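You operate a simulated robot arm through the tools that you are given. There is no shell and no other tool. Be economical: measure what you need, move in short steps, check, and stop when the job is done.

You run a simulated robot arm. Do the job below in one go: nothing can be reset, and whatever is moved stays where it is left.

JOB
Lift out the cramp, damp the rust stain and cover it with clay.
Fine: stand the cramp on the banker; spray first, press the clay on with the tamper and put it back. Set down upright: cramp, tamper.
Where things are to end (x, y in the base frame): cramp within 0.06 m of [0.63, -0.08].
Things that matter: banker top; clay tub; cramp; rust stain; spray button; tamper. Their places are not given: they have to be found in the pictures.

It is judged by the outcome, as a careful person would: the job done as asked, and still so three seconds after it is handed in. It fails if anything else is knocked over, pushed out of place, dropped, spilled or broken. Lids that push on must go on centred and level and be pressed home; caps that screw on are set level and turned clockwise until they are tight.

ROBOT AND FRAMES
A 6-joint arm with a two-finger parallel gripper, fixed in place. Base frame: the origin is at the foot of the arm, x ahead of it, y to its left, z up; the work surface is at about z = 0.82. Lengths are in m, angles in degrees, forces in N, time in s.
With the tool pointing down near the work surface it reaches from about 0.26 to 0.68 m from the base axis. Its first joint turns from -66.0 to 66.0 degrees. Payload 2.9 kg.
The TCP is the grasp point between the finger pads, 0.03 m short of the fingertips. In the tool frame z runs along the fingers and y along their closing line. Largest opening 0.11 m; finger width 0.02, thickness 0.01; the body of the gripper, 0.048 by 0.112 m, starts 0.055 m behind the TCP.
Orientation is that of the tool frame in the base frame, as a unit quaternion [x, y, z, w]. With the fingers straight down and closing along the base's y, the tool's x points along the base's -x, its y along +y and its z along -z.

CONTROLS
- The arm moves only by the tool move_arm. Its argument "commands" is a list of rows, each a list of 7 numbers: the shift along the tool's x, y, z in m, then the turn, a rotation vector about the tool's x, y, z in degrees, then the gripper command, from -1 (fully open) to 1 (shut), values between in proportion. In form: [[tx, ty, tz, ax, ay, az, hand], ...]. A call has 1 to 8 rows; each row is the pose to reach, as a shift and turn from the pose commanded when the call began, along the tool's axes at that moment. A row lasts 0.2 s, in which the tool goes at most 0.05 m and 8.6 degrees; a call with a longer step from one row to the next is refused whole, and so is a gripper value outside its range. Where a pose cannot be reached the arm comes as near as it can. A force on the tool above 40 N (or 10 N above the force at the start of the call, whichever is more), or a blocked arm, ends the call early, and 0.2 s more pass. The fingers move at their own pace (about 0.108 m/s each) and stop on an object; they squeeze with about 45 N. The grip force told is the motor's: it shows also when the fingers shut on nothing. Time passes only in rows, and 0.2 s behind the last, so rows that repeat a pose let the fingers close. The reply holds the time, the measured pose of the TCP, the force on the tool along the base axes, the opening and the grip force, in the units named above and with some noise, with the torque about the TCP (base axes, N m) and any sound that the robot's microphone picked up.
- Cameras (640 x 400 px; columns grow to the right, rows downward): "scene" is fixed at [0.0822, 0.4342, 1.3863]; the picture's right is [-0.73, -0.68, 0.00], its down [-0.37, 0.40, -0.84] and it looks along [0.57, -0.62, -0.54] (base axes); focal length 317 px, centre (320, 200). "wrist" rides on the gripper at [0.072, 0.017, -0.103] in the tool frame; the picture's right is [-0.23, 0.97, 0.00], its down [-0.76, -0.18, -0.62] and it looks along [-0.61, -0.14, 0.78] (tool axes); focal length 222 px, centre (320, 200).
- grab_frame(camera): a new picture of that camera. It takes no simulated time.
- measure_at(camera, pixels): for up to 12 pixels [column, row] of the newest picture of that camera ("zoom" is the newest enlarged one), the place [x, y, z] in the base frame of the surface seen there, good to about 0.002 m. It takes no simulated time.
- inspect(camera, box): a new picture of the part [left, top, right, bottom] of that camera's present view, enlarged. It takes no simulated time.
- finish_job(): hands the job in; it is judged then, once.

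Go step by step. Measure first, check grasps and placings, and put right what went wrong. The budget is 80 turns and 38 pictures, counting those below and the enlarged ones. Unless the task says otherwise, let go and move clear before handing in, and close with one line.

The tools are called after "Request:" as name(argument=value, ...) on one line, values as JSON. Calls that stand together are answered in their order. move_arm: Moves the arm, as the interface text tells. Its arguments: {"type":"object","properties":{"commands":{"type":"array","items":{"type":"array","items":{"type":"number"}}}},"required":["commands"]} The other tools are called the same way: grab_frame (camera) takes a picture; measure_at (camera, pixels) gives the place of the surface under pixels of a picture; inspect (camera, box) takes an enlarged picture of a part of a camera's view; finish_job () hands the job in.

At the start:

```text
t: 0.0
tcp_pos: [0.396, 0.0223, 1.1752]
tool_rot: [0.001, 1.0, 0.0, 0.0]
force: [-0.4, 0.7, -0.1]
moment: [0.01, -0.04, -0.03]
grip_width: 0.1099
gripper_force: 0.0
```

scene: 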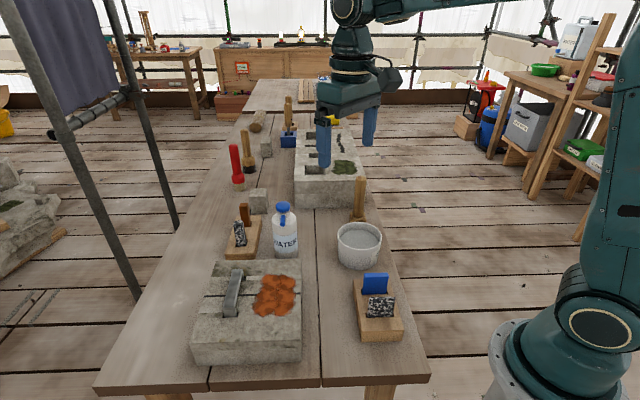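
wrist: 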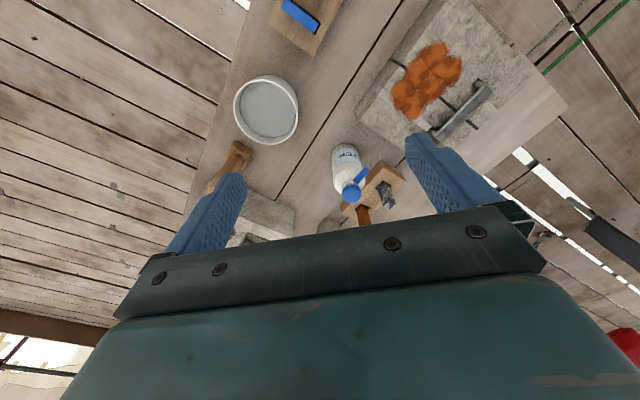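

The scene shows a near stone block with the cramp (232,290) and the rust stain (275,295), a water bottle (285,230), a tub (358,245), and two wooden stands. I'll zoom in to identify them.

Request:
inspect(camera="scene", box=[180, 170, 420, 370])

Request:
inspect(camera="scene", box=[210, 80, 400, 220])

```text
2.00 times, centred on (300, 270) of scene
```

zoom: 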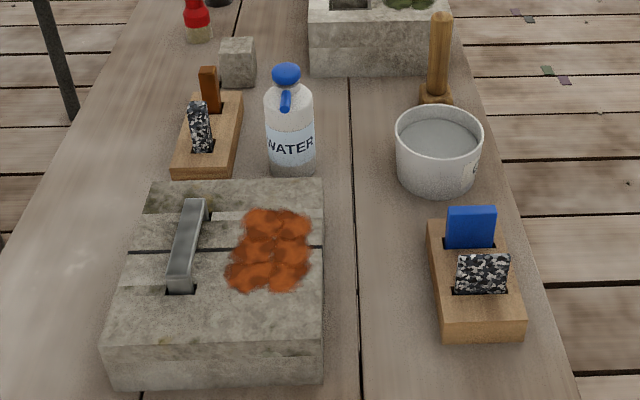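

```text
2.86 times, centred on (305, 150) of scene
```

zoom: 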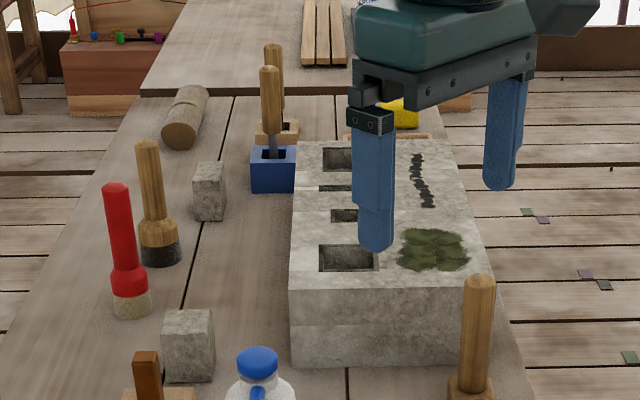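

I'll measure the main objects in the scene picture.

Request:
grab_frame(camera="scene")

Request:
measure_at(camera="scene", pixels=[[236, 271], [228, 313], [276, 295], [283, 206], [285, 240], [359, 181], [357, 216], [359, 237], [340, 231], [381, 236], [375, 285], [380, 305]])

Request:
measure_at(camera="scene", pixels=[[200, 340], [298, 335], [220, 262], [298, 265], [310, 230], [320, 330], [240, 235], [235, 150], [237, 185], [247, 135], [249, 165], [258, 195]])

```text
33 pictures are left
```

scene: 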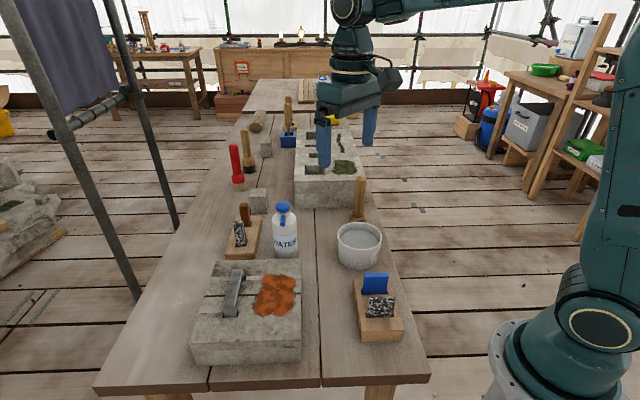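

```text
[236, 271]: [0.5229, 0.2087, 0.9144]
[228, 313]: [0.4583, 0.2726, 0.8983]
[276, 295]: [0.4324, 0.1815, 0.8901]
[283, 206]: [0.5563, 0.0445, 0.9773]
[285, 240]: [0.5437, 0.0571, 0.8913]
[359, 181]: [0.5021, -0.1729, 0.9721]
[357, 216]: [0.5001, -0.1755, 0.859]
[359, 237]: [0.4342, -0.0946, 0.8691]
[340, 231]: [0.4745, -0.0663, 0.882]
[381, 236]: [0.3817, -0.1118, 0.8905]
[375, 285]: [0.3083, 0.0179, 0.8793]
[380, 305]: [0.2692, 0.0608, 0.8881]
```

```text
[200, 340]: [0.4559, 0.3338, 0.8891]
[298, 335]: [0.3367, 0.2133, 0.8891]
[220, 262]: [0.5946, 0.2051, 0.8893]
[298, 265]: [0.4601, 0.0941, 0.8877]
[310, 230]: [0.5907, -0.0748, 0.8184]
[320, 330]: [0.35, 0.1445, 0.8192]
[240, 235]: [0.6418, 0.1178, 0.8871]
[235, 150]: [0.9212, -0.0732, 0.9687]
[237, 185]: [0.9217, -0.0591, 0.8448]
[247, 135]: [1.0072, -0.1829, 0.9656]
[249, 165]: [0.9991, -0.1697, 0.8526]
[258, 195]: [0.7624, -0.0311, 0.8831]
```

Places are plausible: block top z≈0.889, table 0.819. I'll look closer at the cramp and stain, and the tamper/tub, with the wrist view.

Request:
inspect(camera="wrist", box=[340, 0, 580, 150])

Request:
inspect(camera="scene", box=[205, 250, 305, 325])

```text
2.67 times, centred on (460, 75) of wrist
```

zoom: 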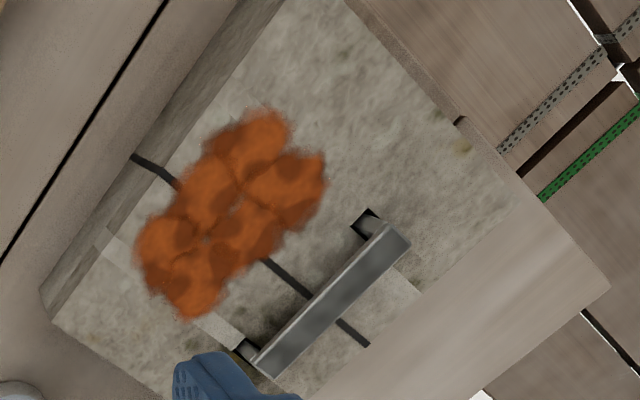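

```text
5.33 times, centred on (255, 288) of scene
```

zoom: 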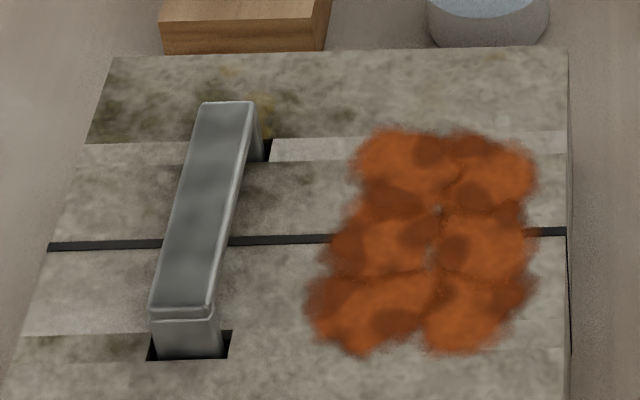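

The cramp bar stands clear of the stone with its legs in pockets. I'll measure the bar's corners and the stain's edges.

Request:
measure_at(camera="zoom", pixels=[[206, 107], [247, 107], [157, 302], [205, 302], [180, 205], [232, 205], [185, 335], [185, 358], [360, 140], [525, 145], [325, 335], [490, 340]])

Request:
inspect(camera="scene", box=[330, 170, 410, 280])

Request:
inspect(camera="scene", box=[260, 190, 310, 265])

```text
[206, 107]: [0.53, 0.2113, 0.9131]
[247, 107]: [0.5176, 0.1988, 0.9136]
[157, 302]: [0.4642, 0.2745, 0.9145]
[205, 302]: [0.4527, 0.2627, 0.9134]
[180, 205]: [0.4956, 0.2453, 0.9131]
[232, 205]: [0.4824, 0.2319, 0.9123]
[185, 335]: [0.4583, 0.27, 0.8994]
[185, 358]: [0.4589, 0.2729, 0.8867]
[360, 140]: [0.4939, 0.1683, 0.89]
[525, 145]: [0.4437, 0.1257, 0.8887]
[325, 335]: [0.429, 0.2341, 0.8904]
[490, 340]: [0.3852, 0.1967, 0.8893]
```

```text
3.64 times, centred on (370, 225) of scene
```

zoom: 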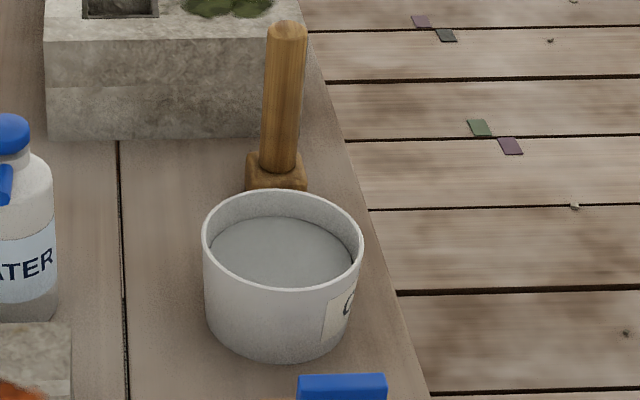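

```text
5.33 times, centred on (285, 228) of scene
```

zoom: 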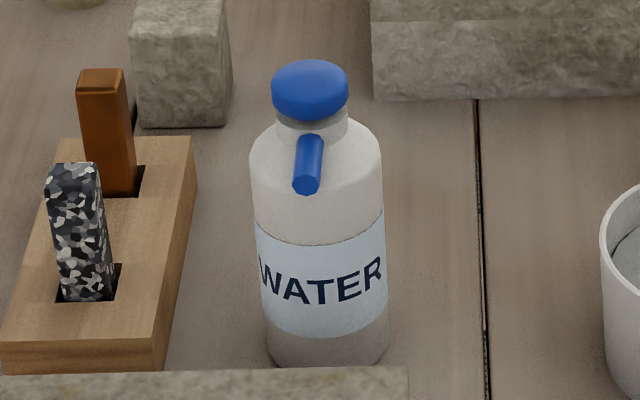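

The bottle's nozzle points at the stain, the button is the blue cap, and the tub (labelled C…) stands beside the wooden tamper. I'll measure the tub rim, tamper, far block and bottle.

Request:
measure_at(camera="zoom", pixels=[[310, 66], [278, 90], [342, 90], [310, 80], [306, 185], [325, 355], [265, 150], [380, 150], [400, 60], [440, 95], [600, 90], [380, 98]])

Request:
measure_at(camera="scene", pixels=[[360, 179], [356, 182], [363, 182], [353, 214], [362, 215], [358, 223], [338, 238], [380, 247], [359, 225], [356, 256], [370, 232], [350, 232]])

```text
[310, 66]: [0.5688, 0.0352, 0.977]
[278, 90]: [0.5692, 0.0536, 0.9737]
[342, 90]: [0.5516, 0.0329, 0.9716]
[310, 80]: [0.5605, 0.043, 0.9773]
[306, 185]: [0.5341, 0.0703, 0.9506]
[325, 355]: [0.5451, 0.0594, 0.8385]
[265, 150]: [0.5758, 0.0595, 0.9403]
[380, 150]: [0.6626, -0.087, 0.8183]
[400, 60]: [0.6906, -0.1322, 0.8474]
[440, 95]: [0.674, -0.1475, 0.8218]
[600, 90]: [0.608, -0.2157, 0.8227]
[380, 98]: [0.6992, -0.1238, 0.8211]
```

```text
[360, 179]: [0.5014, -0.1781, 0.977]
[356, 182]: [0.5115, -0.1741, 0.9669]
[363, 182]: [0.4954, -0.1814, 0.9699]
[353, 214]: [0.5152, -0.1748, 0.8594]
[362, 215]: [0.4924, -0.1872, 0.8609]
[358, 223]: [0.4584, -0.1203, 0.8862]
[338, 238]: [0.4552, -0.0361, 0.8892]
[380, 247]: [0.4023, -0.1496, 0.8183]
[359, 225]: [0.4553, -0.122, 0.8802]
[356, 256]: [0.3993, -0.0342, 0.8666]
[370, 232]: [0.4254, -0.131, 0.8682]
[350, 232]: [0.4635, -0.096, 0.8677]
```

Cramp bar: centre ≈(0.491,0.237), top z 0.913, 0.018 wide, running along (1,-1). I'll move above it with the fingers turned 45° and part-closed.

Request:
move_arm(commands=[[-0.012, 0.027, 0.022, 0, 0, 5.6, 0], [-0.024, 0.054, 0.044, 0, 0, 11.2, 0], [-0.036, 0.08, 0.066, 0, 0, 16.9, 0], [-0.0475, 0.107, 0.088, 0, 0, 22.5, 0], [-0.059, 0.134, 0.11, 0, 0, 28.1, 0], [-0.071, 0.161, 0.131, 0, 0, 33.7, 0], [-0.083, 0.188, 0.153, 0, 0, 39.4, 0], [-0.095, 0.2147, 0.175, 0, 0, 45, 0]])

Request:
grab_frame(camera="wrist")

```text
t: 1.8
tcp_pos: [0.4911, 0.2343, 1.0002]
tool_rot: [0.385, 0.923, 0.001, 0.0]
force: [1.1, 0.1, -0.1]
moment: [0.01, -0.03, -0.04]
grip_width: 0.0549
gripper_force: 0.1
```

```text
28 pictures are left
```

wrist: 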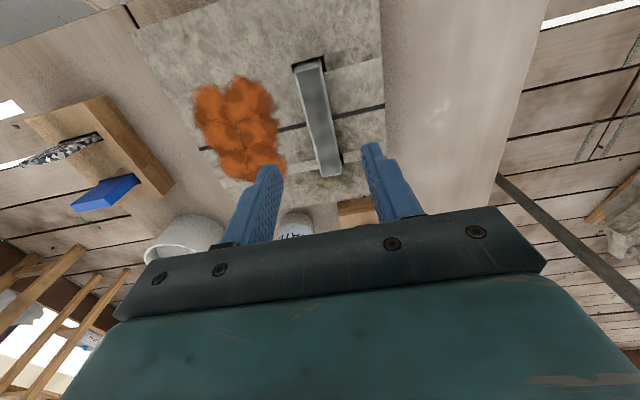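

The bar lies squarely between the fingers. I'll descend to z≈0.923 (tips at 0.893) and close.

Request:
move_arm(commands=[[0.002, 0.002, 0.03, 0, 0, 0, 0], [0.002, 0.002, 0.055, 0, 0, 0, 0], [0.002, 0.002, 0.07, 0, 0, 0, 0], [0.002, 0.002, 0.077, 0, 0, 0, 0], [0.002, 0.002, 0.077, 0, 0, 0, 1], [0.002, 0.002, 0.077, 0, 0, 0, 1], [0.002, 0.002, 0.077, 0, 0, 0, 1]])

```text
t: 3.4
tcp_pos: [0.4906, 0.2388, 0.9248]
tool_rot: [0.383, 0.924, 0.0, 0.0]
force: [-0.7, -0.7, -0.2]
moment: [-0.01, -0.02, -0.02]
grip_width: 0.0209
gripper_force: 44.1
```

Gripped at 0.021 m. Lifting straight up slowly.

Request:
move_arm(commands=[[0, 0, -0.01, 0, 0, 0, 1], [0, 0, -0.02, 0, 0, 0, 1], [0, 0, -0.04, 0, 0, 0, 1], [0, 0, -0.07, 0, 0, 0, 1], [0, 0, -0.11, 0, 0, 0, 1], [0, 0, -0.15, 0, 0, 0, 1], [0, 0, -0.15, 0, 0, 0, 1]])

Request:
inspect(camera="scene", box=[160, 130, 320, 330])

```text
t: 5.0
tcp_pos: [0.4913, 0.2367, 1.0763]
tool_rot: [0.382, 0.924, 0.0, 0.0]
force: [0.3, -0.8, -0.2]
moment: [-0.04, 0.0, 0.01]
grip_width: 0.0212
gripper_force: 45.1
```

```text
2.00 times, centred on (240, 230) of scene
```

zoom: 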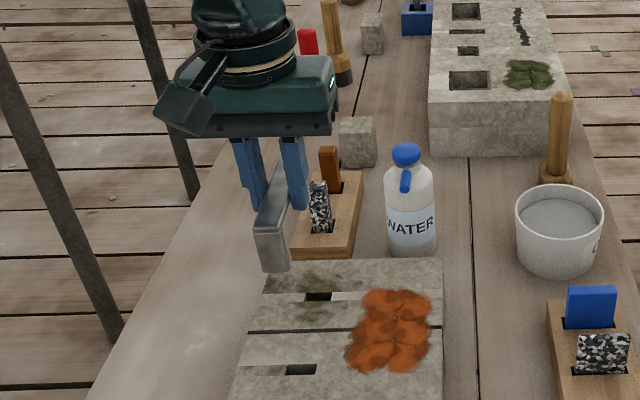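

The cramp came out cleanly. I'll measure its leg bottom (275,266) before carrying.

Request:
measure_at(camera="zoom", pixels=[[274, 268], [274, 262], [274, 236], [270, 215], [285, 205]])

```text
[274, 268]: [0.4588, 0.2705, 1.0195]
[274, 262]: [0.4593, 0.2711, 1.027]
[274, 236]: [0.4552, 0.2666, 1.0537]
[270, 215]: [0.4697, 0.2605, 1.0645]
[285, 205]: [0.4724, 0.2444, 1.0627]
```

Legs reach 0.058 below the TCP. Carrying to above (0.622,-0.072), clear of the bottle.

Request:
move_arm(commands=[[-0.037, -0.015, -0.02, 0, 0, 0, 1], [-0.076, -0.031, -0.04, 0, 0, 0, 1], [-0.116, -0.047, -0.05, 0, 0, 0, 1], [-0.156, -0.063, -0.05, 0, 0, 0, 1], [-0.196, -0.079, -0.05, 0, 0, 0, 1], [-0.236, -0.095, -0.05, 0, 0, 0, 1], [-0.275, -0.111, -0.03, 0, 0, 0, 1], [-0.311, -0.126, 0.0, 0, 0, 0, 1]])

Request:
grab_frame(camera="scene")

```text
t: 6.8
tcp_pos: [0.6238, -0.0721, 1.0741]
tool_rot: [0.383, 0.924, 0.0, 0.0]
force: [0.3, -0.3, -0.2]
moment: [0.04, 0.01, 0.02]
grip_width: 0.0206
gripper_force: 45.2
```

```text
26 pictures are left
```

scene: 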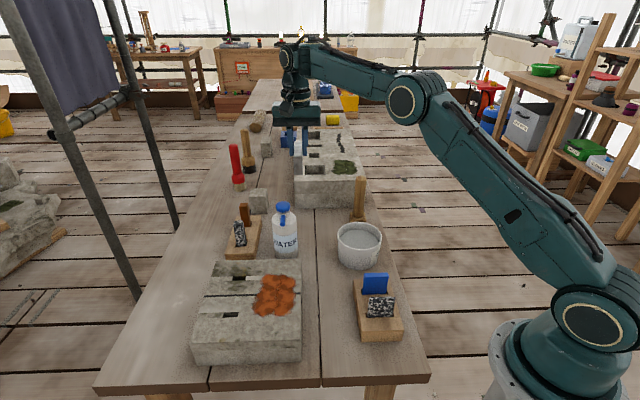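

Above the spot. Descending to just above contact.

Request:
move_arm(commands=[[0, 0, 0.045, 0, 0, 0, 1], [0, 0, 0.09, 0, 0, 0, 1], [0, 0, 0.13, 0, 0, 0, 1], [0, 0, 0.16, 0, 0, 0, 1], [0, 0, 0.18, 0, 0, 0, 1], [0, 0, 0.188, 0, 0, 0, 1], [0, 0, 0.188, 0, 0, 0, 1]])

Request:
inspect(camera="scene", box=[250, 130, 350, 250])

```text
t: 8.4
tcp_pos: [0.6227, -0.0701, 0.8859]
tool_rot: [0.383, 0.924, 0.0, 0.0]
force: [0.6, -0.9, -1.2]
moment: [-0.01, 0.02, 0.03]
grip_width: 0.0211
gripper_force: 45.3
```

```text
3.33 times, centred on (300, 190) of scene
```

zoom: 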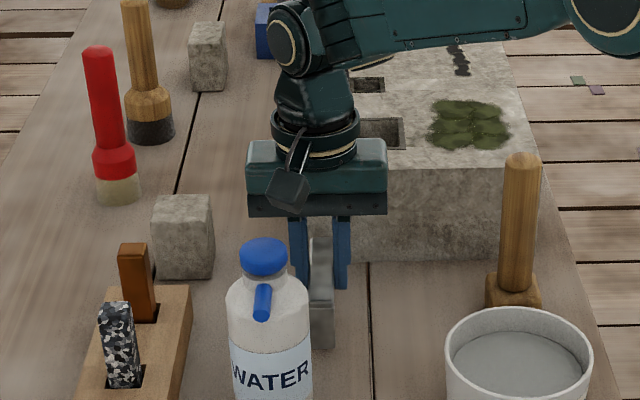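

Nothing is touched yet; lowering in small steps to feel contact.

Request:
move_arm(commands=[[0, 0, 0.003, 0, 0, 0, 1], [0, 0, 0.006, 0, 0, 0, 1], [0, 0, 0.008, 0, 0, 0, 1], [0, 0, 0.009, 0, 0, 0, 1]])

```text
t: 9.4
tcp_pos: [0.6237, -0.0693, 0.8792]
tool_rot: [0.383, 0.924, 0.001, 0.001]
force: [-7.0, 1.4, 18.9]
moment: [0.51, 0.77, 0.08]
grip_width: 0.0209
gripper_force: 44.9
```

Contact (19 N) at TCP z 0.879. Back off 1.5 mm, open a little and rise.

Request:
move_arm(commands=[[0, 0, -0.0015, 0, 0, 0, 1], [0, 0, -0.0015, 0, 0, 0, 0.3], [0, 0, -0.0015, 0, 0, 0, 0.2], [0, 0, -0.0015, 0, 0, 0, 0.2], [0, 0, -0.02, 0, 0, 0, 0.2], [0, 0, -0.06, 0, 0, 0, 0.2], [0, 0, -0.11, 0, 0, 0, 0.2], [0, 0, -0.16, 0, 0, 0, 0.2]])

Request:
inspect(camera="scene", box=[250, 130, 350, 250])

```text
t: 11.2
tcp_pos: [0.6236, -0.0721, 1.0394]
tool_rot: [0.383, 0.924, 0.0, 0.001]
force: [-0.3, 0.5, 0.2]
moment: [0.01, 0.01, -0.01]
grip_width: 0.0442
gripper_force: 0.1
```

```text
3.33 times, centred on (300, 190) of scene
```

zoom: 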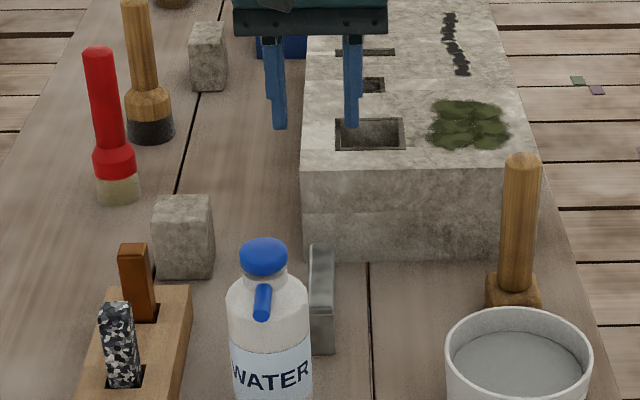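

The cramp stands on its legs. Next: close the fingers and go above the spray button at (0.5605,0.043), top z 0.977.

Request:
move_arm(commands=[[0.0, 0.0, -0.02, 0, 0, 0, 1], [0.03, 0.009, -0.03, 0, 0, 0, 1], [0.065, 0.019, -0.03, 0, 0, 0, 1], [0.1, 0.029, -0.02, 0, 0, 0, 1], [0.1265, 0.0367, 0.0, 0, 0, 0, 1], [0.1265, 0.0367, 0.015, 0, 0, 0, 1], [0.1265, 0.0367, 0.015, 0, 0, 0, 1]])

Request:
inspect(camera="scene", box=[250, 150, 330, 270])

```text
t: 12.8
tcp_pos: [0.5575, 0.0449, 1.0219]
tool_rot: [0.382, 0.924, 0.0, 0.0]
force: [-0.2, 0.0, 0.2]
moment: [0.0, 0.0, 0.02]
grip_width: 0.0
gripper_force: 37.8
```

```text
3.33 times, centred on (290, 210) of scene
```

zoom: 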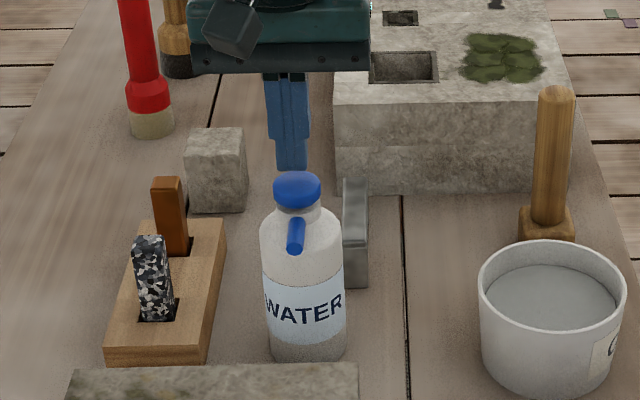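

Tips are over the cap. Pressing down slowly.

Request:
move_arm(commands=[[-0.002, -0.001, 0.01, 0, 0, 0, 1], [-0.002, -0.001, 0.014, 0, 0, 0, 1], [-0.002, -0.001, 0.017, 0, 0, 0, 1], [-0.002, -0.001, 0.019, 0, 0, 0, 1], [-0.002, -0.001, 0.021, 0, 0, 0, 1], [-0.002, -0.001, 0.021, 0, 0, 0, 1]])

```text
t: 14.2
tcp_pos: [0.5599, 0.0422, 1.0]
tool_rot: [0.383, 0.924, 0.0, 0.0]
force: [0.9, 0.1, 3.2]
moment: [-0.01, -0.01, 0.04]
grip_width: 0.0
gripper_force: 37.4
heard: click
```

A click was heard with 3 N. Checking the stain.

Request:
inspect(camera="scene", box=[200, 180, 320, 330])

```text
2.67 times, centred on (260, 255) of scene
```

zoom: 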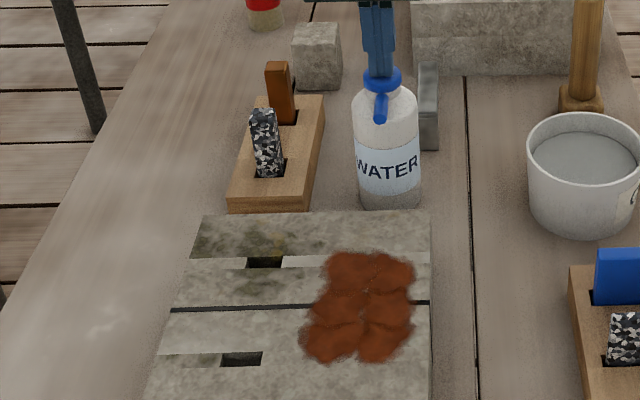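

The stain has darkened—damp. Release the button, open, and go above the tamper handle (~(0.505,-0.179)).

Request:
move_arm(commands=[[0, 0, -0.03, 0, 0, 0, 1], [0, 0, -0.07, 0, 0, 0, 0.5], [-0.023, -0.039, -0.09, 0, 0, 0, -0.1], [-0.046, -0.078, -0.09, 0, 0, 0, -0.1], [-0.069, -0.117, -0.09, 0, 0, 0, -0.1], [-0.092, -0.156, -0.09, 0, 0, 0, -0.1], [-0.114, -0.195, -0.08, 0, 0, 0, -0.1], [-0.114, -0.195, -0.08, 0, 0, 0, -0.1]])

Request:
inspect(camera="scene", box=[310, 110, 410, 240])

Request:
grab_frame(camera="wrist")

```text
t: 16.0
tcp_pos: [0.5021, -0.177, 1.0813]
tool_rot: [0.382, 0.924, 0.0, 0.0]
force: [0.3, -0.2, -0.1]
moment: [-0.01, -0.02, 0.01]
grip_width: 0.0604
gripper_force: 0.0
```

```text
3.08 times, centred on (360, 175) of scene
```

zoom: 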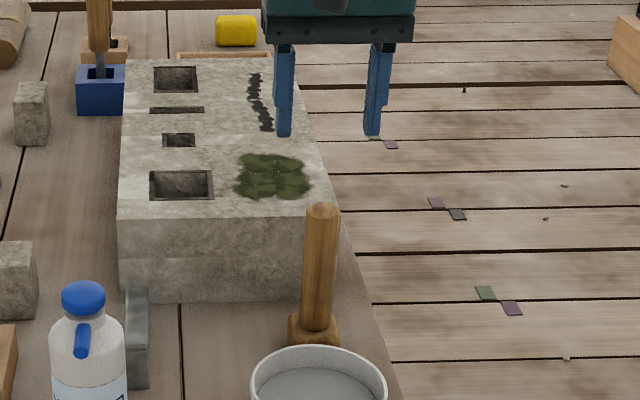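

```text
20 pictures are left
```

wrist: 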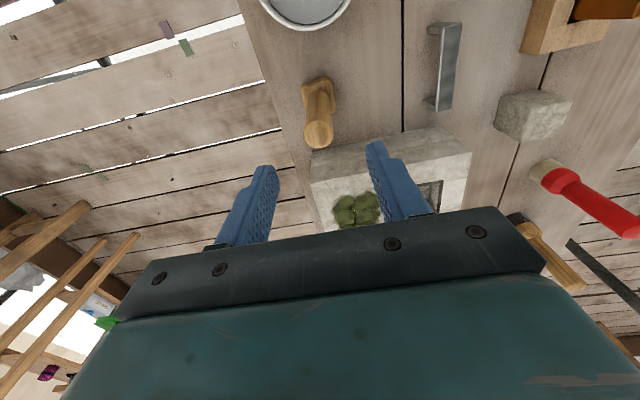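

I'll measure the handle's edges from this closer view.

Request:
measure_at(camera="wrist", pixels=[[320, 135], [320, 122], [307, 132], [331, 132], [305, 100], [331, 100], [318, 90], [306, 82], [333, 84], [320, 78]])

Request:
measure_at(camera="zoom", pixels=[[305, 250], [334, 250], [320, 250], [322, 207], [290, 325], [340, 328], [315, 338], [303, 300], [333, 300]])

```text
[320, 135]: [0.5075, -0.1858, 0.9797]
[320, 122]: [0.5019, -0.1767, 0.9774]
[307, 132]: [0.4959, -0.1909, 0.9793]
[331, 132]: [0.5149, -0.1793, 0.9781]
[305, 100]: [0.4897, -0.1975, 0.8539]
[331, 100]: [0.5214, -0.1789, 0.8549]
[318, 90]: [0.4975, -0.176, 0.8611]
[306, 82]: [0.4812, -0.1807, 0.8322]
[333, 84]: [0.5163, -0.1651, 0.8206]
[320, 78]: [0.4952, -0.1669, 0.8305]
```

```text
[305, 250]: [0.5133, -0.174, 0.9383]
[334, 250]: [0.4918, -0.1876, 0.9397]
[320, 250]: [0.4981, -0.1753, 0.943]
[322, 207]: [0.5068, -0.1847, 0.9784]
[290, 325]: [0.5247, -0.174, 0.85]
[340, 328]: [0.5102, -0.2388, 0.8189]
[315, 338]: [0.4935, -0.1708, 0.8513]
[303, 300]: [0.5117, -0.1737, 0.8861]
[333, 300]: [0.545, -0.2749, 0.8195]
```

Handle axis ≈(0.506,-0.184), dia. ≈0.025, top 0.979. Descending to TCP z 0.937 and gripping.

Request:
move_arm(commands=[[-0.008, -0.002, 0.04, 0, 0, 0, -0.1], [-0.008, -0.002, 0.08, 0, 0, 0, -0.1], [-0.008, -0.002, 0.115, 0, 0, 0, -0.1], [-0.008, -0.002, 0.144, 0, 0, 0, -0.1], [-0.008, -0.002, 0.144, 0, 0, 0, -0.1], [-0.008, -0.002, 0.144, 0, 0, 0, 1], [-0.008, -0.002, 0.144, 0, 0, 0, 1], [-0.008, -0.002, 0.144, 0, 0, 0, 1]])

Request:
inspect(camera="scene", box=[310, 110, 410, 280])

```text
t: 17.8
tcp_pos: [0.5065, -0.1826, 0.9378]
tool_rot: [0.383, 0.924, 0.0, 0.0]
force: [0.3, 0.1, 0.2]
moment: [-0.04, -0.05, 0.01]
grip_width: 0.0291
gripper_force: 45.3
```

```text
2.35 times, centred on (360, 195) of scene
```

zoom: 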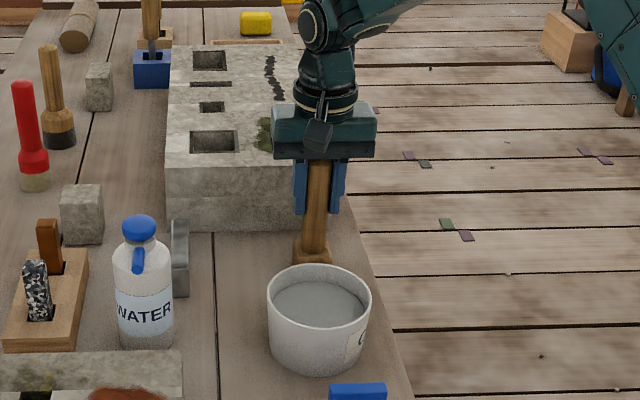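

Tamper gripped (bottom is 0.119 below TCP). Measure the tub rim while I'm here.

Request:
measure_at(camera="zoom", pixels=[[270, 296], [369, 297], [320, 266], [318, 324], [320, 300], [295, 305], [345, 305], [320, 285], [320, 318]])

Request:
move_arm(commands=[[0, 0, -0.02, 0, 0, 0, 1], [0, 0, -0.06, 0, 0, 0, 1], [0, 0, -0.1, 0, 0, 0, 1], [0, 0, -0.14, 0, 0, 0, 1], [0, 0, -0.14, 0, 0, 0, 1]])

```text
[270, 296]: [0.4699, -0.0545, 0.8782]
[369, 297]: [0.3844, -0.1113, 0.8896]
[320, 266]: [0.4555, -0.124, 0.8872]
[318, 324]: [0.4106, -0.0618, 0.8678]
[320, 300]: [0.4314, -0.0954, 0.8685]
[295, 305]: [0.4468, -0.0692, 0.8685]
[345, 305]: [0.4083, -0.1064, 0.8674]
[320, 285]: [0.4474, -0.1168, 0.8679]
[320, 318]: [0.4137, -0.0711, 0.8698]
```

```text
t: 19.0
tcp_pos: [0.5062, -0.1834, 1.0752]
tool_rot: [0.383, 0.924, 0.0, 0.0]
force: [1.1, -0.3, -2.6]
moment: [0.0, 0.03, 0.0]
grip_width: 0.0293
gripper_force: 44.6
```

Tub centre ≈(0.426,-0.081), clay surface 0.868. Moving above it.

Request:
move_arm(commands=[[0.033, 0.004, 0, 0, 0, 0, 1], [0.066, 0.008, 0, 0, 0, 0, 1], [0.099, 0.012, 0, 0, 0, 0, 1], [0.129, 0.0158, 0, 0, 0, 0, 1], [0.129, 0.0158, 0.03, 0, 0, 0, 1], [0.129, 0.0158, 0.03, 0, 0, 0, 1]])

Request:
inspect(camera="scene", box=[310, 110, 410, 280])

```text
t: 20.4
tcp_pos: [0.4278, -0.0804, 1.0481]
tool_rot: [0.382, 0.924, 0.0, -0.001]
force: [-0.3, -0.2, -3.1]
moment: [0.03, 0.01, 0.01]
grip_width: 0.0292
gripper_force: 45.4
```

```text
2.35 times, centred on (360, 195) of scene
```

zoom: 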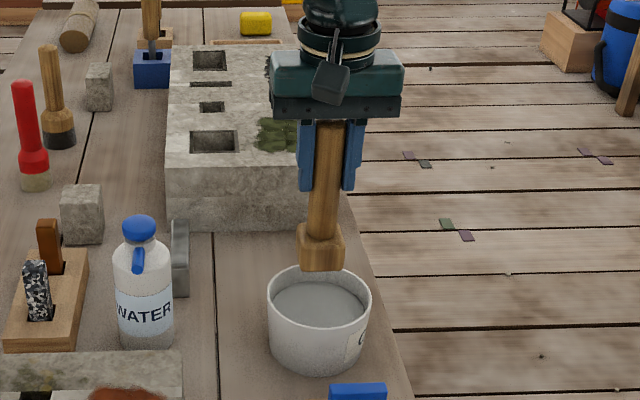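

Centred above the tub. Dipping into the clay gently.

Request:
move_arm(commands=[[0, 0, 0.03, 0, 0, 0, 1], [0, 0, 0.05, 0, 0, 0, 1], [0, 0, 0.057, 0, 0, 0, 1], [0, 0, 0.061, 0, 0, 0, 1], [0, 0, 0.064, 0, 0, 0, 1], [0, 0, 0.067, 0, 0, 0, 1], [0, 0, 0.067, 0, 0, 0, 1]])

Request:
inspect(camera="scene", box=[310, 110, 410, 280])

```text
t: 22.0
tcp_pos: [0.4269, -0.0809, 0.9807]
tool_rot: [0.383, 0.924, 0.0, 0.0]
force: [-0.3, -0.3, -2.5]
moment: [0.05, -0.02, 0.0]
grip_width: 0.0293
gripper_force: 45.2
```

```text
2.35 times, centred on (360, 195) of scene
```

zoom: 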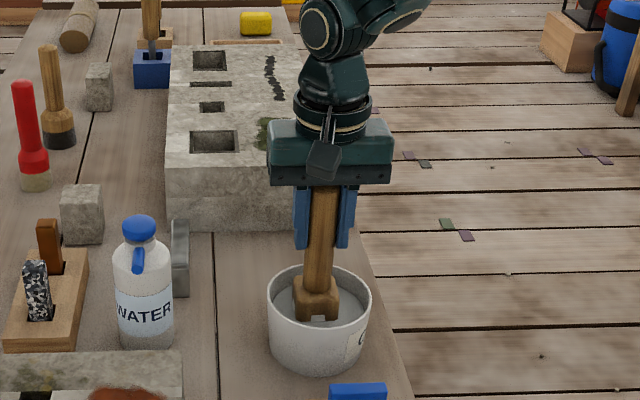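

No resistance; the tamper seems to be in the clay. Raise and check for clay on its foot.

Request:
move_arm(commands=[[0, 0, -0.03, 0, 0, 0, 1], [0, 0, -0.07, 0, 0, 0, 1], [0, 0, -0.11, 0, 0, 0, 1], [0, 0, -0.11, 0, 0, 0, 1]])

Request:
inspect(camera="scene", box=[310, 110, 410, 280])

```text
t: 23.0
tcp_pos: [0.4259, -0.0807, 1.0898]
tool_rot: [0.383, 0.924, 0.001, 0.0]
force: [-0.2, 0.2, -2.6]
moment: [0.01, 0.02, -0.01]
grip_width: 0.0292
gripper_force: 44.5
```

```text
2.35 times, centred on (360, 195) of scene
```

zoom: 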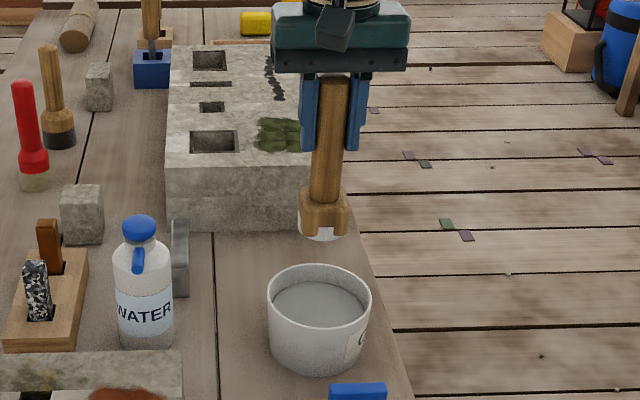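

Clay is on the foot. Carry to above the stain centre (0.438,0.181).

Request:
move_arm(commands=[[0.025, 0.0277, 0, 0, 0, 0, 1], [0.0505, 0.0553, 0, 0, 0, 0, 1], [0.0758, 0.083, 0, 0, 0, 0, 1], [0.101, 0.1107, 0, 0, 0, 0, 1], [0.1263, 0.1383, 0, 0, 0, 0, 1], [0.1515, 0.166, 0, 0, 0, 0, 1], [0.1768, 0.1937, 0, 0, 0, 0, 1], [0.1768, 0.1937, 0.03, 0, 0, 0, 1]])

Request:
inspect(camera="scene", box=[190, 180, 340, 340])

```text
t: 24.8
tcp_pos: [0.4372, 0.1832, 1.0605]
tool_rot: [0.382, 0.924, 0.0, 0.0]
force: [1.2, 0.5, -2.6]
moment: [0.01, 0.01, 0.01]
grip_width: 0.0291
gripper_force: 44.6
```

```text
2.50 times, centred on (265, 260) of scene
```

zoom: 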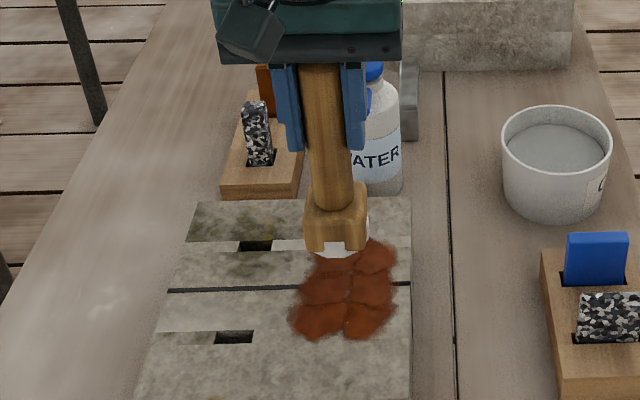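

Over the stain. Pressing down slowly.

Request:
move_arm(commands=[[0, 0, 0.025, 0, 0, 0, 1], [0, 0, 0.038, 0, 0, 0, 1], [0, 0, 0.044, 0, 0, 0, 1], [0, 0, 0.048, 0, 0, 0, 1], [0, 0, 0.051, 0, 0, 0, 1], [0, 0, 0.053, 0, 0, 0, 1], [0, 0, 0.054, 0, 0, 0, 1]])

```text
t: 26.4
tcp_pos: [0.4384, 0.1797, 1.0075]
tool_rot: [0.382, 0.924, -0.001, 0.0]
force: [-2.6, -3.6, 8.7]
moment: [-0.39, 0.37, 0.07]
grip_width: 0.0292
gripper_force: 45.3
```

Firm contact (~11 N net). Lift and look.

Request:
move_arm(commands=[[0, 0, 0.001, 0, 0, 0, 1], [0, 0, -0.03, 0, 0, 0, 1], [0.0, 0, -0.07, 0, 0, 0, 1], [-0.03, 0, -0.09, 0, 0, 0, 1], [-0.07, 0, -0.09, 0, 0, 0, 1], [-0.07, 0, -0.09, 0, 0, 0, 1]])

Request:
inspect(camera="scene", box=[190, 180, 340, 340])

```text
t: 27.8
tcp_pos: [0.4888, 0.1309, 1.0946]
tool_rot: [0.382, 0.924, 0.0, -0.001]
force: [0.1, 0.0, -2.5]
moment: [0.02, 0.02, -0.01]
grip_width: 0.0289
gripper_force: 44.7
```

```text
2.50 times, centred on (265, 260) of scene
```

zoom: 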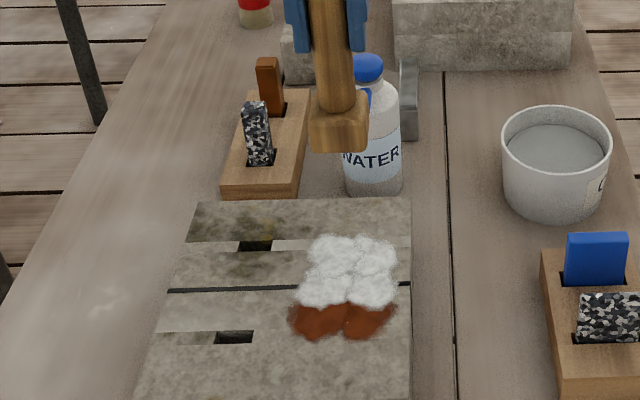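

Four of six lobes are covered, and the foot is clean again; the near two (320,320),(370,318) remain. Measure them and fetch more clay.

Request:
measure_at(camera="zoom", pixels=[[320, 320], [370, 318], [345, 320], [293, 335], [350, 340], [345, 270], [305, 300]])

Request:
move_arm(commands=[[0.015, -0.03, 0, 0, 0, 0, 1], [0.015, -0.075, 0, 0, 0, 0, 1], [0.0, -0.11, 0, 0, 0, 0, 1], [-0.03, -0.14, 0, 0, 0, 0, 1], [-0.06, -0.167, 0, 0, 0, 0, 1], [-0.09, -0.182, 0, 0, 0, 0, 1], [-0.1055, -0.1943, 0, 0, 0, 0, 1], [-0.1055, -0.1943, 0, 0, 0, 0, 1]])

```text
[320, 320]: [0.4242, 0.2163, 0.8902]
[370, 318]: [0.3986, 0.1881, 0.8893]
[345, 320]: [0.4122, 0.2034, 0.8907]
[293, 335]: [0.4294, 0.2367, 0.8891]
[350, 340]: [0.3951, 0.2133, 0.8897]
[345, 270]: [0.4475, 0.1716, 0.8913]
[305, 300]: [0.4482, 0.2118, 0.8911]
```

```text
t: 29.6
tcp_pos: [0.4237, -0.0796, 1.0969]
tool_rot: [0.383, 0.924, 0.0, 0.0]
force: [0.3, 0.0, -2.1]
moment: [-0.03, 0.01, -0.01]
grip_width: 0.029
gripper_force: 45.3
```

Above the tub again; dip and lift.

Request:
move_arm(commands=[[-0.002, 0.001, 0.04, 0, 0, 0, 1], [-0.002, 0.001, 0.08, 0, 0, 0, 1], [-0.002, 0.001, 0.105, 0, 0, 0, 1], [-0.002, 0.001, 0.116, 0, 0, 0, 1], [-0.002, 0.001, 0.116, 0, 0, 0, 1], [-0.002, 0.001, 0.08, 0, 0, 0, 1], [-0.002, 0.001, 0.04, 0, 0, 0, 1], [-0.002, 0.001, 0.005, 0, 0, 0, 1]])

```text
t: 31.4
tcp_pos: [0.4287, -0.0816, 1.0924]
tool_rot: [0.383, 0.924, 0.0, 0.0]
force: [-0.8, 0.4, -2.1]
moment: [0.04, 0.03, 0.0]
grip_width: 0.0292
gripper_force: 45.0
```

Carry to the uncovered part at (0.410,0.205).

Request:
move_arm(commands=[[0.0305, 0.0273, 0, 0, 0, 0, 1], [0.061, 0.0546, 0, 0, 0, 0, 1], [0.0915, 0.0819, 0, 0, 0, 0, 1], [0.122, 0.1091, 0, 0, 0, 0, 1], [0.1525, 0.1364, 0, 0, 0, 0, 1], [0.183, 0.1637, 0, 0, 0, 0, 1], [0.2135, 0.191, 0, 0, 0, 0, 1], [0.2135, 0.191, 0.03, 0, 0, 0, 1]])

Request:
inspect(camera="scene", box=[190, 180, 340, 340])

```text
t: 33.2
tcp_pos: [0.4123, 0.2056, 1.0622]
tool_rot: [0.383, 0.924, 0.0, 0.0]
force: [0.0, 0.5, -2.6]
moment: [0.0, 0.01, 0.0]
grip_width: 0.0292
gripper_force: 44.8
```

```text
2.50 times, centred on (265, 260) of scene
```

zoom: 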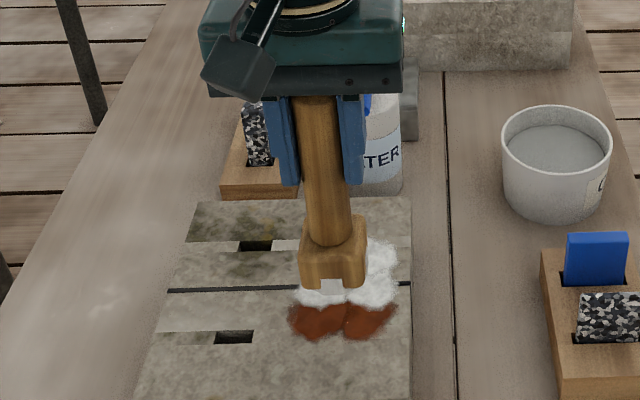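

Pressing down on the remaining stain.

Request:
move_arm(commands=[[0, 0, 0.025, 0, 0, 0, 1], [0, 0, 0.039, 0, 0, 0, 1], [0, 0, 0.045, 0, 0, 0, 1], [0, 0, 0.049, 0, 0, 0, 1], [0, 0, 0.052, 0, 0, 0, 1], [0, 0, 0.054, 0, 0, 0, 1], [0, 0, 0.055, 0, 0, 0, 1]])

Request:
move_arm(commands=[[0, 0, 0, 0, 0, 0, 1], [0, 0, -0.03, 0, 0, 0, 1], [0.0, 0, -0.07, 0, 0, 0, 1], [-0.04, 0, -0.09, 0, 0, 0, 1], [-0.085, 0, -0.09, 0, 0, 0, 1], [-0.085, -0.03, -0.09, 0, 0, 0, 1]])

Request:
inspect(camera="scene", box=[190, 180, 340, 340])

```text
t: 34.8
tcp_pos: [0.4109, 0.2062, 1.0075]
tool_rot: [0.383, 0.924, 0.001, 0.0]
force: [-2.5, -2.5, 6.4]
moment: [-0.2, 0.15, -0.01]
grip_width: 0.0293
gripper_force: 44.9
```

```text
t: 36.2
tcp_pos: [0.4516, 0.1247, 1.0971]
tool_rot: [0.383, 0.924, 0.0, 0.0]
force: [0.3, 0.7, -2.5]
moment: [0.03, -0.01, -0.01]
grip_width: 0.0291
gripper_force: 44.9
```

```text
2.50 times, centred on (265, 260) of scene
```

zoom: 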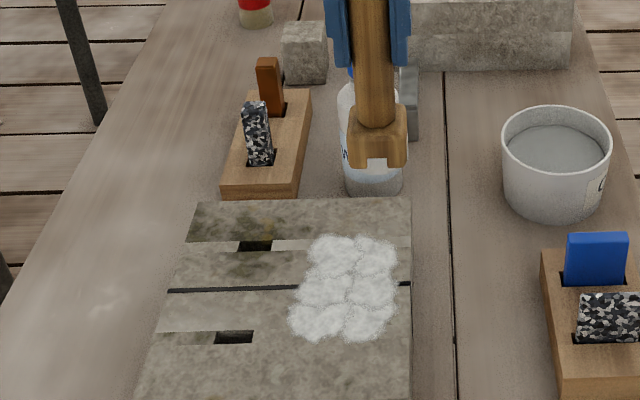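

All six lobes are covered. Returning the tamper to its original place (0.506,-0.183).

Request:
move_arm(commands=[[-0.032, -0.0224, 0, 0, 0, 0, 1], [-0.064, -0.0447, 0, 0, 0, 0, 1], [-0.0961, -0.0671, 0, 0, 0, 0, 1], [-0.1281, -0.0895, 0, 0, 0, 0, 1], [-0.1601, -0.1118, 0, 0, 0, 0, 1], [-0.1922, -0.1342, 0, 0, 0, 0, 1], [-0.2242, -0.1565, 0, 0, 0, 0, 1], [-0.2562, -0.1789, 0, 0, 0, 0, 1]])

Request:
move_arm(commands=[[0, 0, 0.04, 0, 0, 0, 1], [0, 0, 0.08, 0, 0, 0, 1], [0, 0, 0.12, 0, 0, 0, 1], [0, 0, 0.145, 0, 0, 0, 1], [0, 0, 0.152, 0, 0, 0, 1], [0, 0, 0.152, 0, 0, 0, 1]])

Request:
inspect(camera="scene", box=[310, 110, 410, 280])

```text
t: 38.0
tcp_pos: [0.5051, -0.1843, 1.096]
tool_rot: [0.383, 0.924, 0.001, 0.0]
force: [-0.5, -0.5, -3.1]
moment: [0.02, -0.02, -0.01]
grip_width: 0.0295
gripper_force: 45.0
```

```text
t: 39.4
tcp_pos: [0.5059, -0.1821, 0.9435]
tool_rot: [0.382, 0.924, 0.0, 0.001]
force: [0.8, 0.0, -1.9]
moment: [-0.02, -0.01, -0.03]
grip_width: 0.0293
gripper_force: 45.4
```

```text
2.35 times, centred on (360, 195) of scene
```

zoom: 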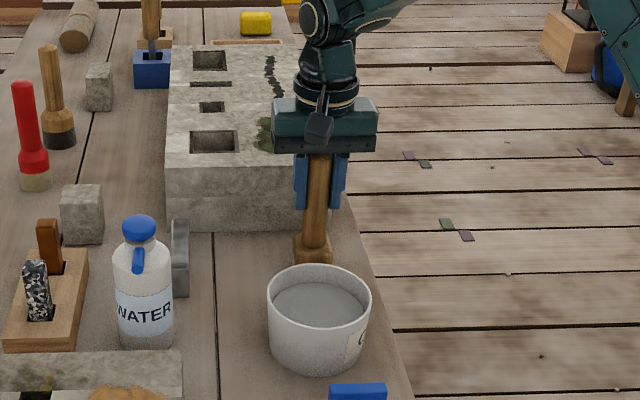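

Tamper is in line with its old place. Lowering to contact in small steps.

Request:
move_arm(commands=[[0, 0, 0.002, 0, 0, 0, 1], [0, 0, 0.004, 0, 0, 0, 1], [0, 0, 0.005, 0, 0, 0, 1], [0, 0, 0.006, 0, 0, 0, 1]])

```text
t: 40.4
tcp_pos: [0.5054, -0.1834, 0.9383]
tool_rot: [0.382, 0.924, 0.0, 0.0]
force: [-0.2, 0.2, -2.2]
moment: [0.01, 0.04, 0.03]
grip_width: 0.0291
gripper_force: 45.1
```

Request:
move_arm(commands=[[0, 0, 0.001, 0, 0, 0, 1], [0, 0, 0.002, 0, 0, 0, 1], [0, 0, 0.002, 0, 0, 0, 1]])

```text
t: 41.2
tcp_pos: [0.5046, -0.1833, 0.938]
tool_rot: [0.382, 0.924, 0.0, 0.0]
force: [-1.3, 2.9, 7.7]
moment: [0.19, 0.31, -0.02]
grip_width: 0.029
gripper_force: 45.1
```

Contact with the banker (≈10 N). Open gently and rise.

Request:
move_arm(commands=[[0, 0, -0.001, 0, 0, 0, 0.3], [0, 0, -0.001, 0, 0, 0, -0.1], [0, 0, -0.001, 0, 0, 0, -0.1], [0, 0, -0.02, 0, 0, 0, -0.1], [0, 0, -0.06, 0, 0, 0, -0.1], [0, 0, -0.1, 0, 0, 0, -0.1], [0, 0, -0.145, 0, 0, 0, -0.1], [0, 0, -0.19, 0, 0, 0, -0.1]])

Request:
grab_frame(camera="scene")

Request:
inspect(camera="scene", box=[190, 160, 400, 340])

```text
t: 43.0
tcp_pos: [0.505, -0.1847, 1.1264]
tool_rot: [0.382, 0.924, 0.0, 0.0]
force: [-0.2, 0.2, 0.2]
moment: [0.02, 0.02, 0.01]
grip_width: 0.0607
gripper_force: 0.1
```

```text
10 pictures are left
```

scene: 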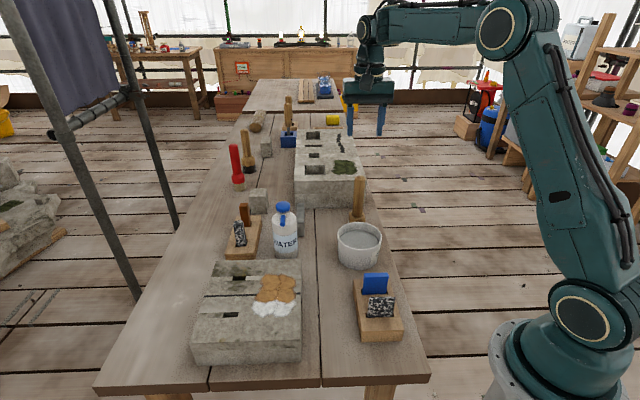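

```text
2.22 times, centred on (295, 250) of scene
```

zoom: 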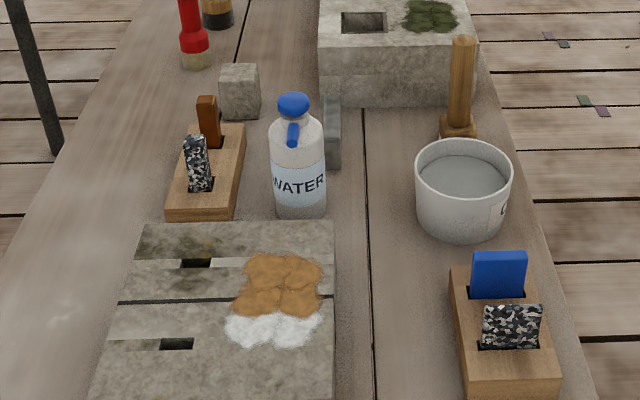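

Everything stands in place; the first four clay patches have turned tan, apparently drawing the rust. I'll wait a few seconds to see the rest settle.

Request:
move_arm(commands=[[0, 0, -0.02, 0, 0, 0, -0.1], [0, 0, -0.04, 0, 0, 0, -0.1], [0, 0, -0.04, 0, 0, 0, -0.1], [0, 0, -0.04, 0, 0, 0, -0.1], [0, 0, -0.04, 0, 0, 0, -0.1], [0, 0, -0.04, 0, 0, 0, -0.1], [0, 0, -0.04, 0, 0, 0, -0.1], [0, 0, -0.04, 0, 0, 0, -0.1]])

Request:
move_arm(commands=[[0, 0, 0, 0, 0, 0, -0.1], [0, 0, 0, 0, 0, 0, -0.1], [0, 0, 0, 0, 0, 0, -0.1], [0, 0, 0, 0, 0, 0, -0.1], [0, 0, 0, 0, 0, 0, -0.1], [0, 0, 0, 0, 0, 0, -0.1], [0, 0, 0, 0, 0, 0, -0.1], [0, 0, 0, 0, 0, 0, -0.1]])

Request:
move_arm(commands=[[0, 0, 0, 0, 0, 0, -0.1], [0, 0, 0, 0, 0, 0, -0.1], [0, 0, 0, 0, 0, 0, -0.1], [0, 0, 0, 0, 0, 0, -0.1], [0, 0, 0, 0, 0, 0, -0.1], [0, 0, 0, 0, 0, 0, -0.1], [0, 0, 0, 0, 0, 0, -0.1], [0, 0, 0, 0, 0, 0, -0.1]])

Request:
inspect(camera="scene", box=[190, 160, 400, 340])

```text
t: 44.8
tcp_pos: [0.5053, -0.1838, 1.1664]
tool_rot: [0.382, 0.924, 0.0, 0.001]
force: [0.1, -0.4, -1.1]
moment: [0.0, 0.02, 0.0]
grip_width: 0.0604
gripper_force: 0.1
```

```text
t: 46.6
tcp_pos: [0.5041, -0.1842, 1.1661]
tool_rot: [0.384, 0.924, 0.0, 0.0]
force: [0.3, -0.3, -0.6]
moment: [-0.02, 0.02, -0.02]
grip_width: 0.0604
gripper_force: 0.1
```

```text
t: 48.4
tcp_pos: [0.5039, -0.1836, 1.167]
tool_rot: [0.382, 0.924, 0.001, 0.0]
force: [-0.4, -0.7, 0.0]
moment: [-0.01, -0.01, 0.0]
grip_width: 0.0607
gripper_force: 0.0
```

```text
2.22 times, centred on (295, 250) of scene
```

zoom: 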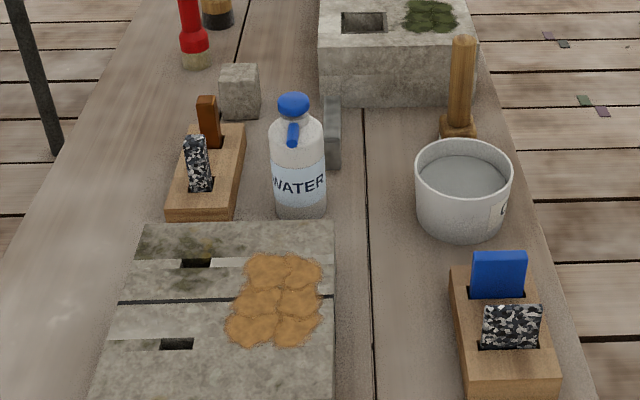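

The whole stain is under clay, which has now all turned tan, and the cramp and tamper stand upright in their places. The arm is clear, so I'm handing in.

Request:
finish_job()

```text
The job is handed in.
```

The job is handed in: the cramp stands on the banker at about (0.62, -0.07), the rust stain was sprayed and then fully covered with pressed clay, and the tamper is back upright in its place.
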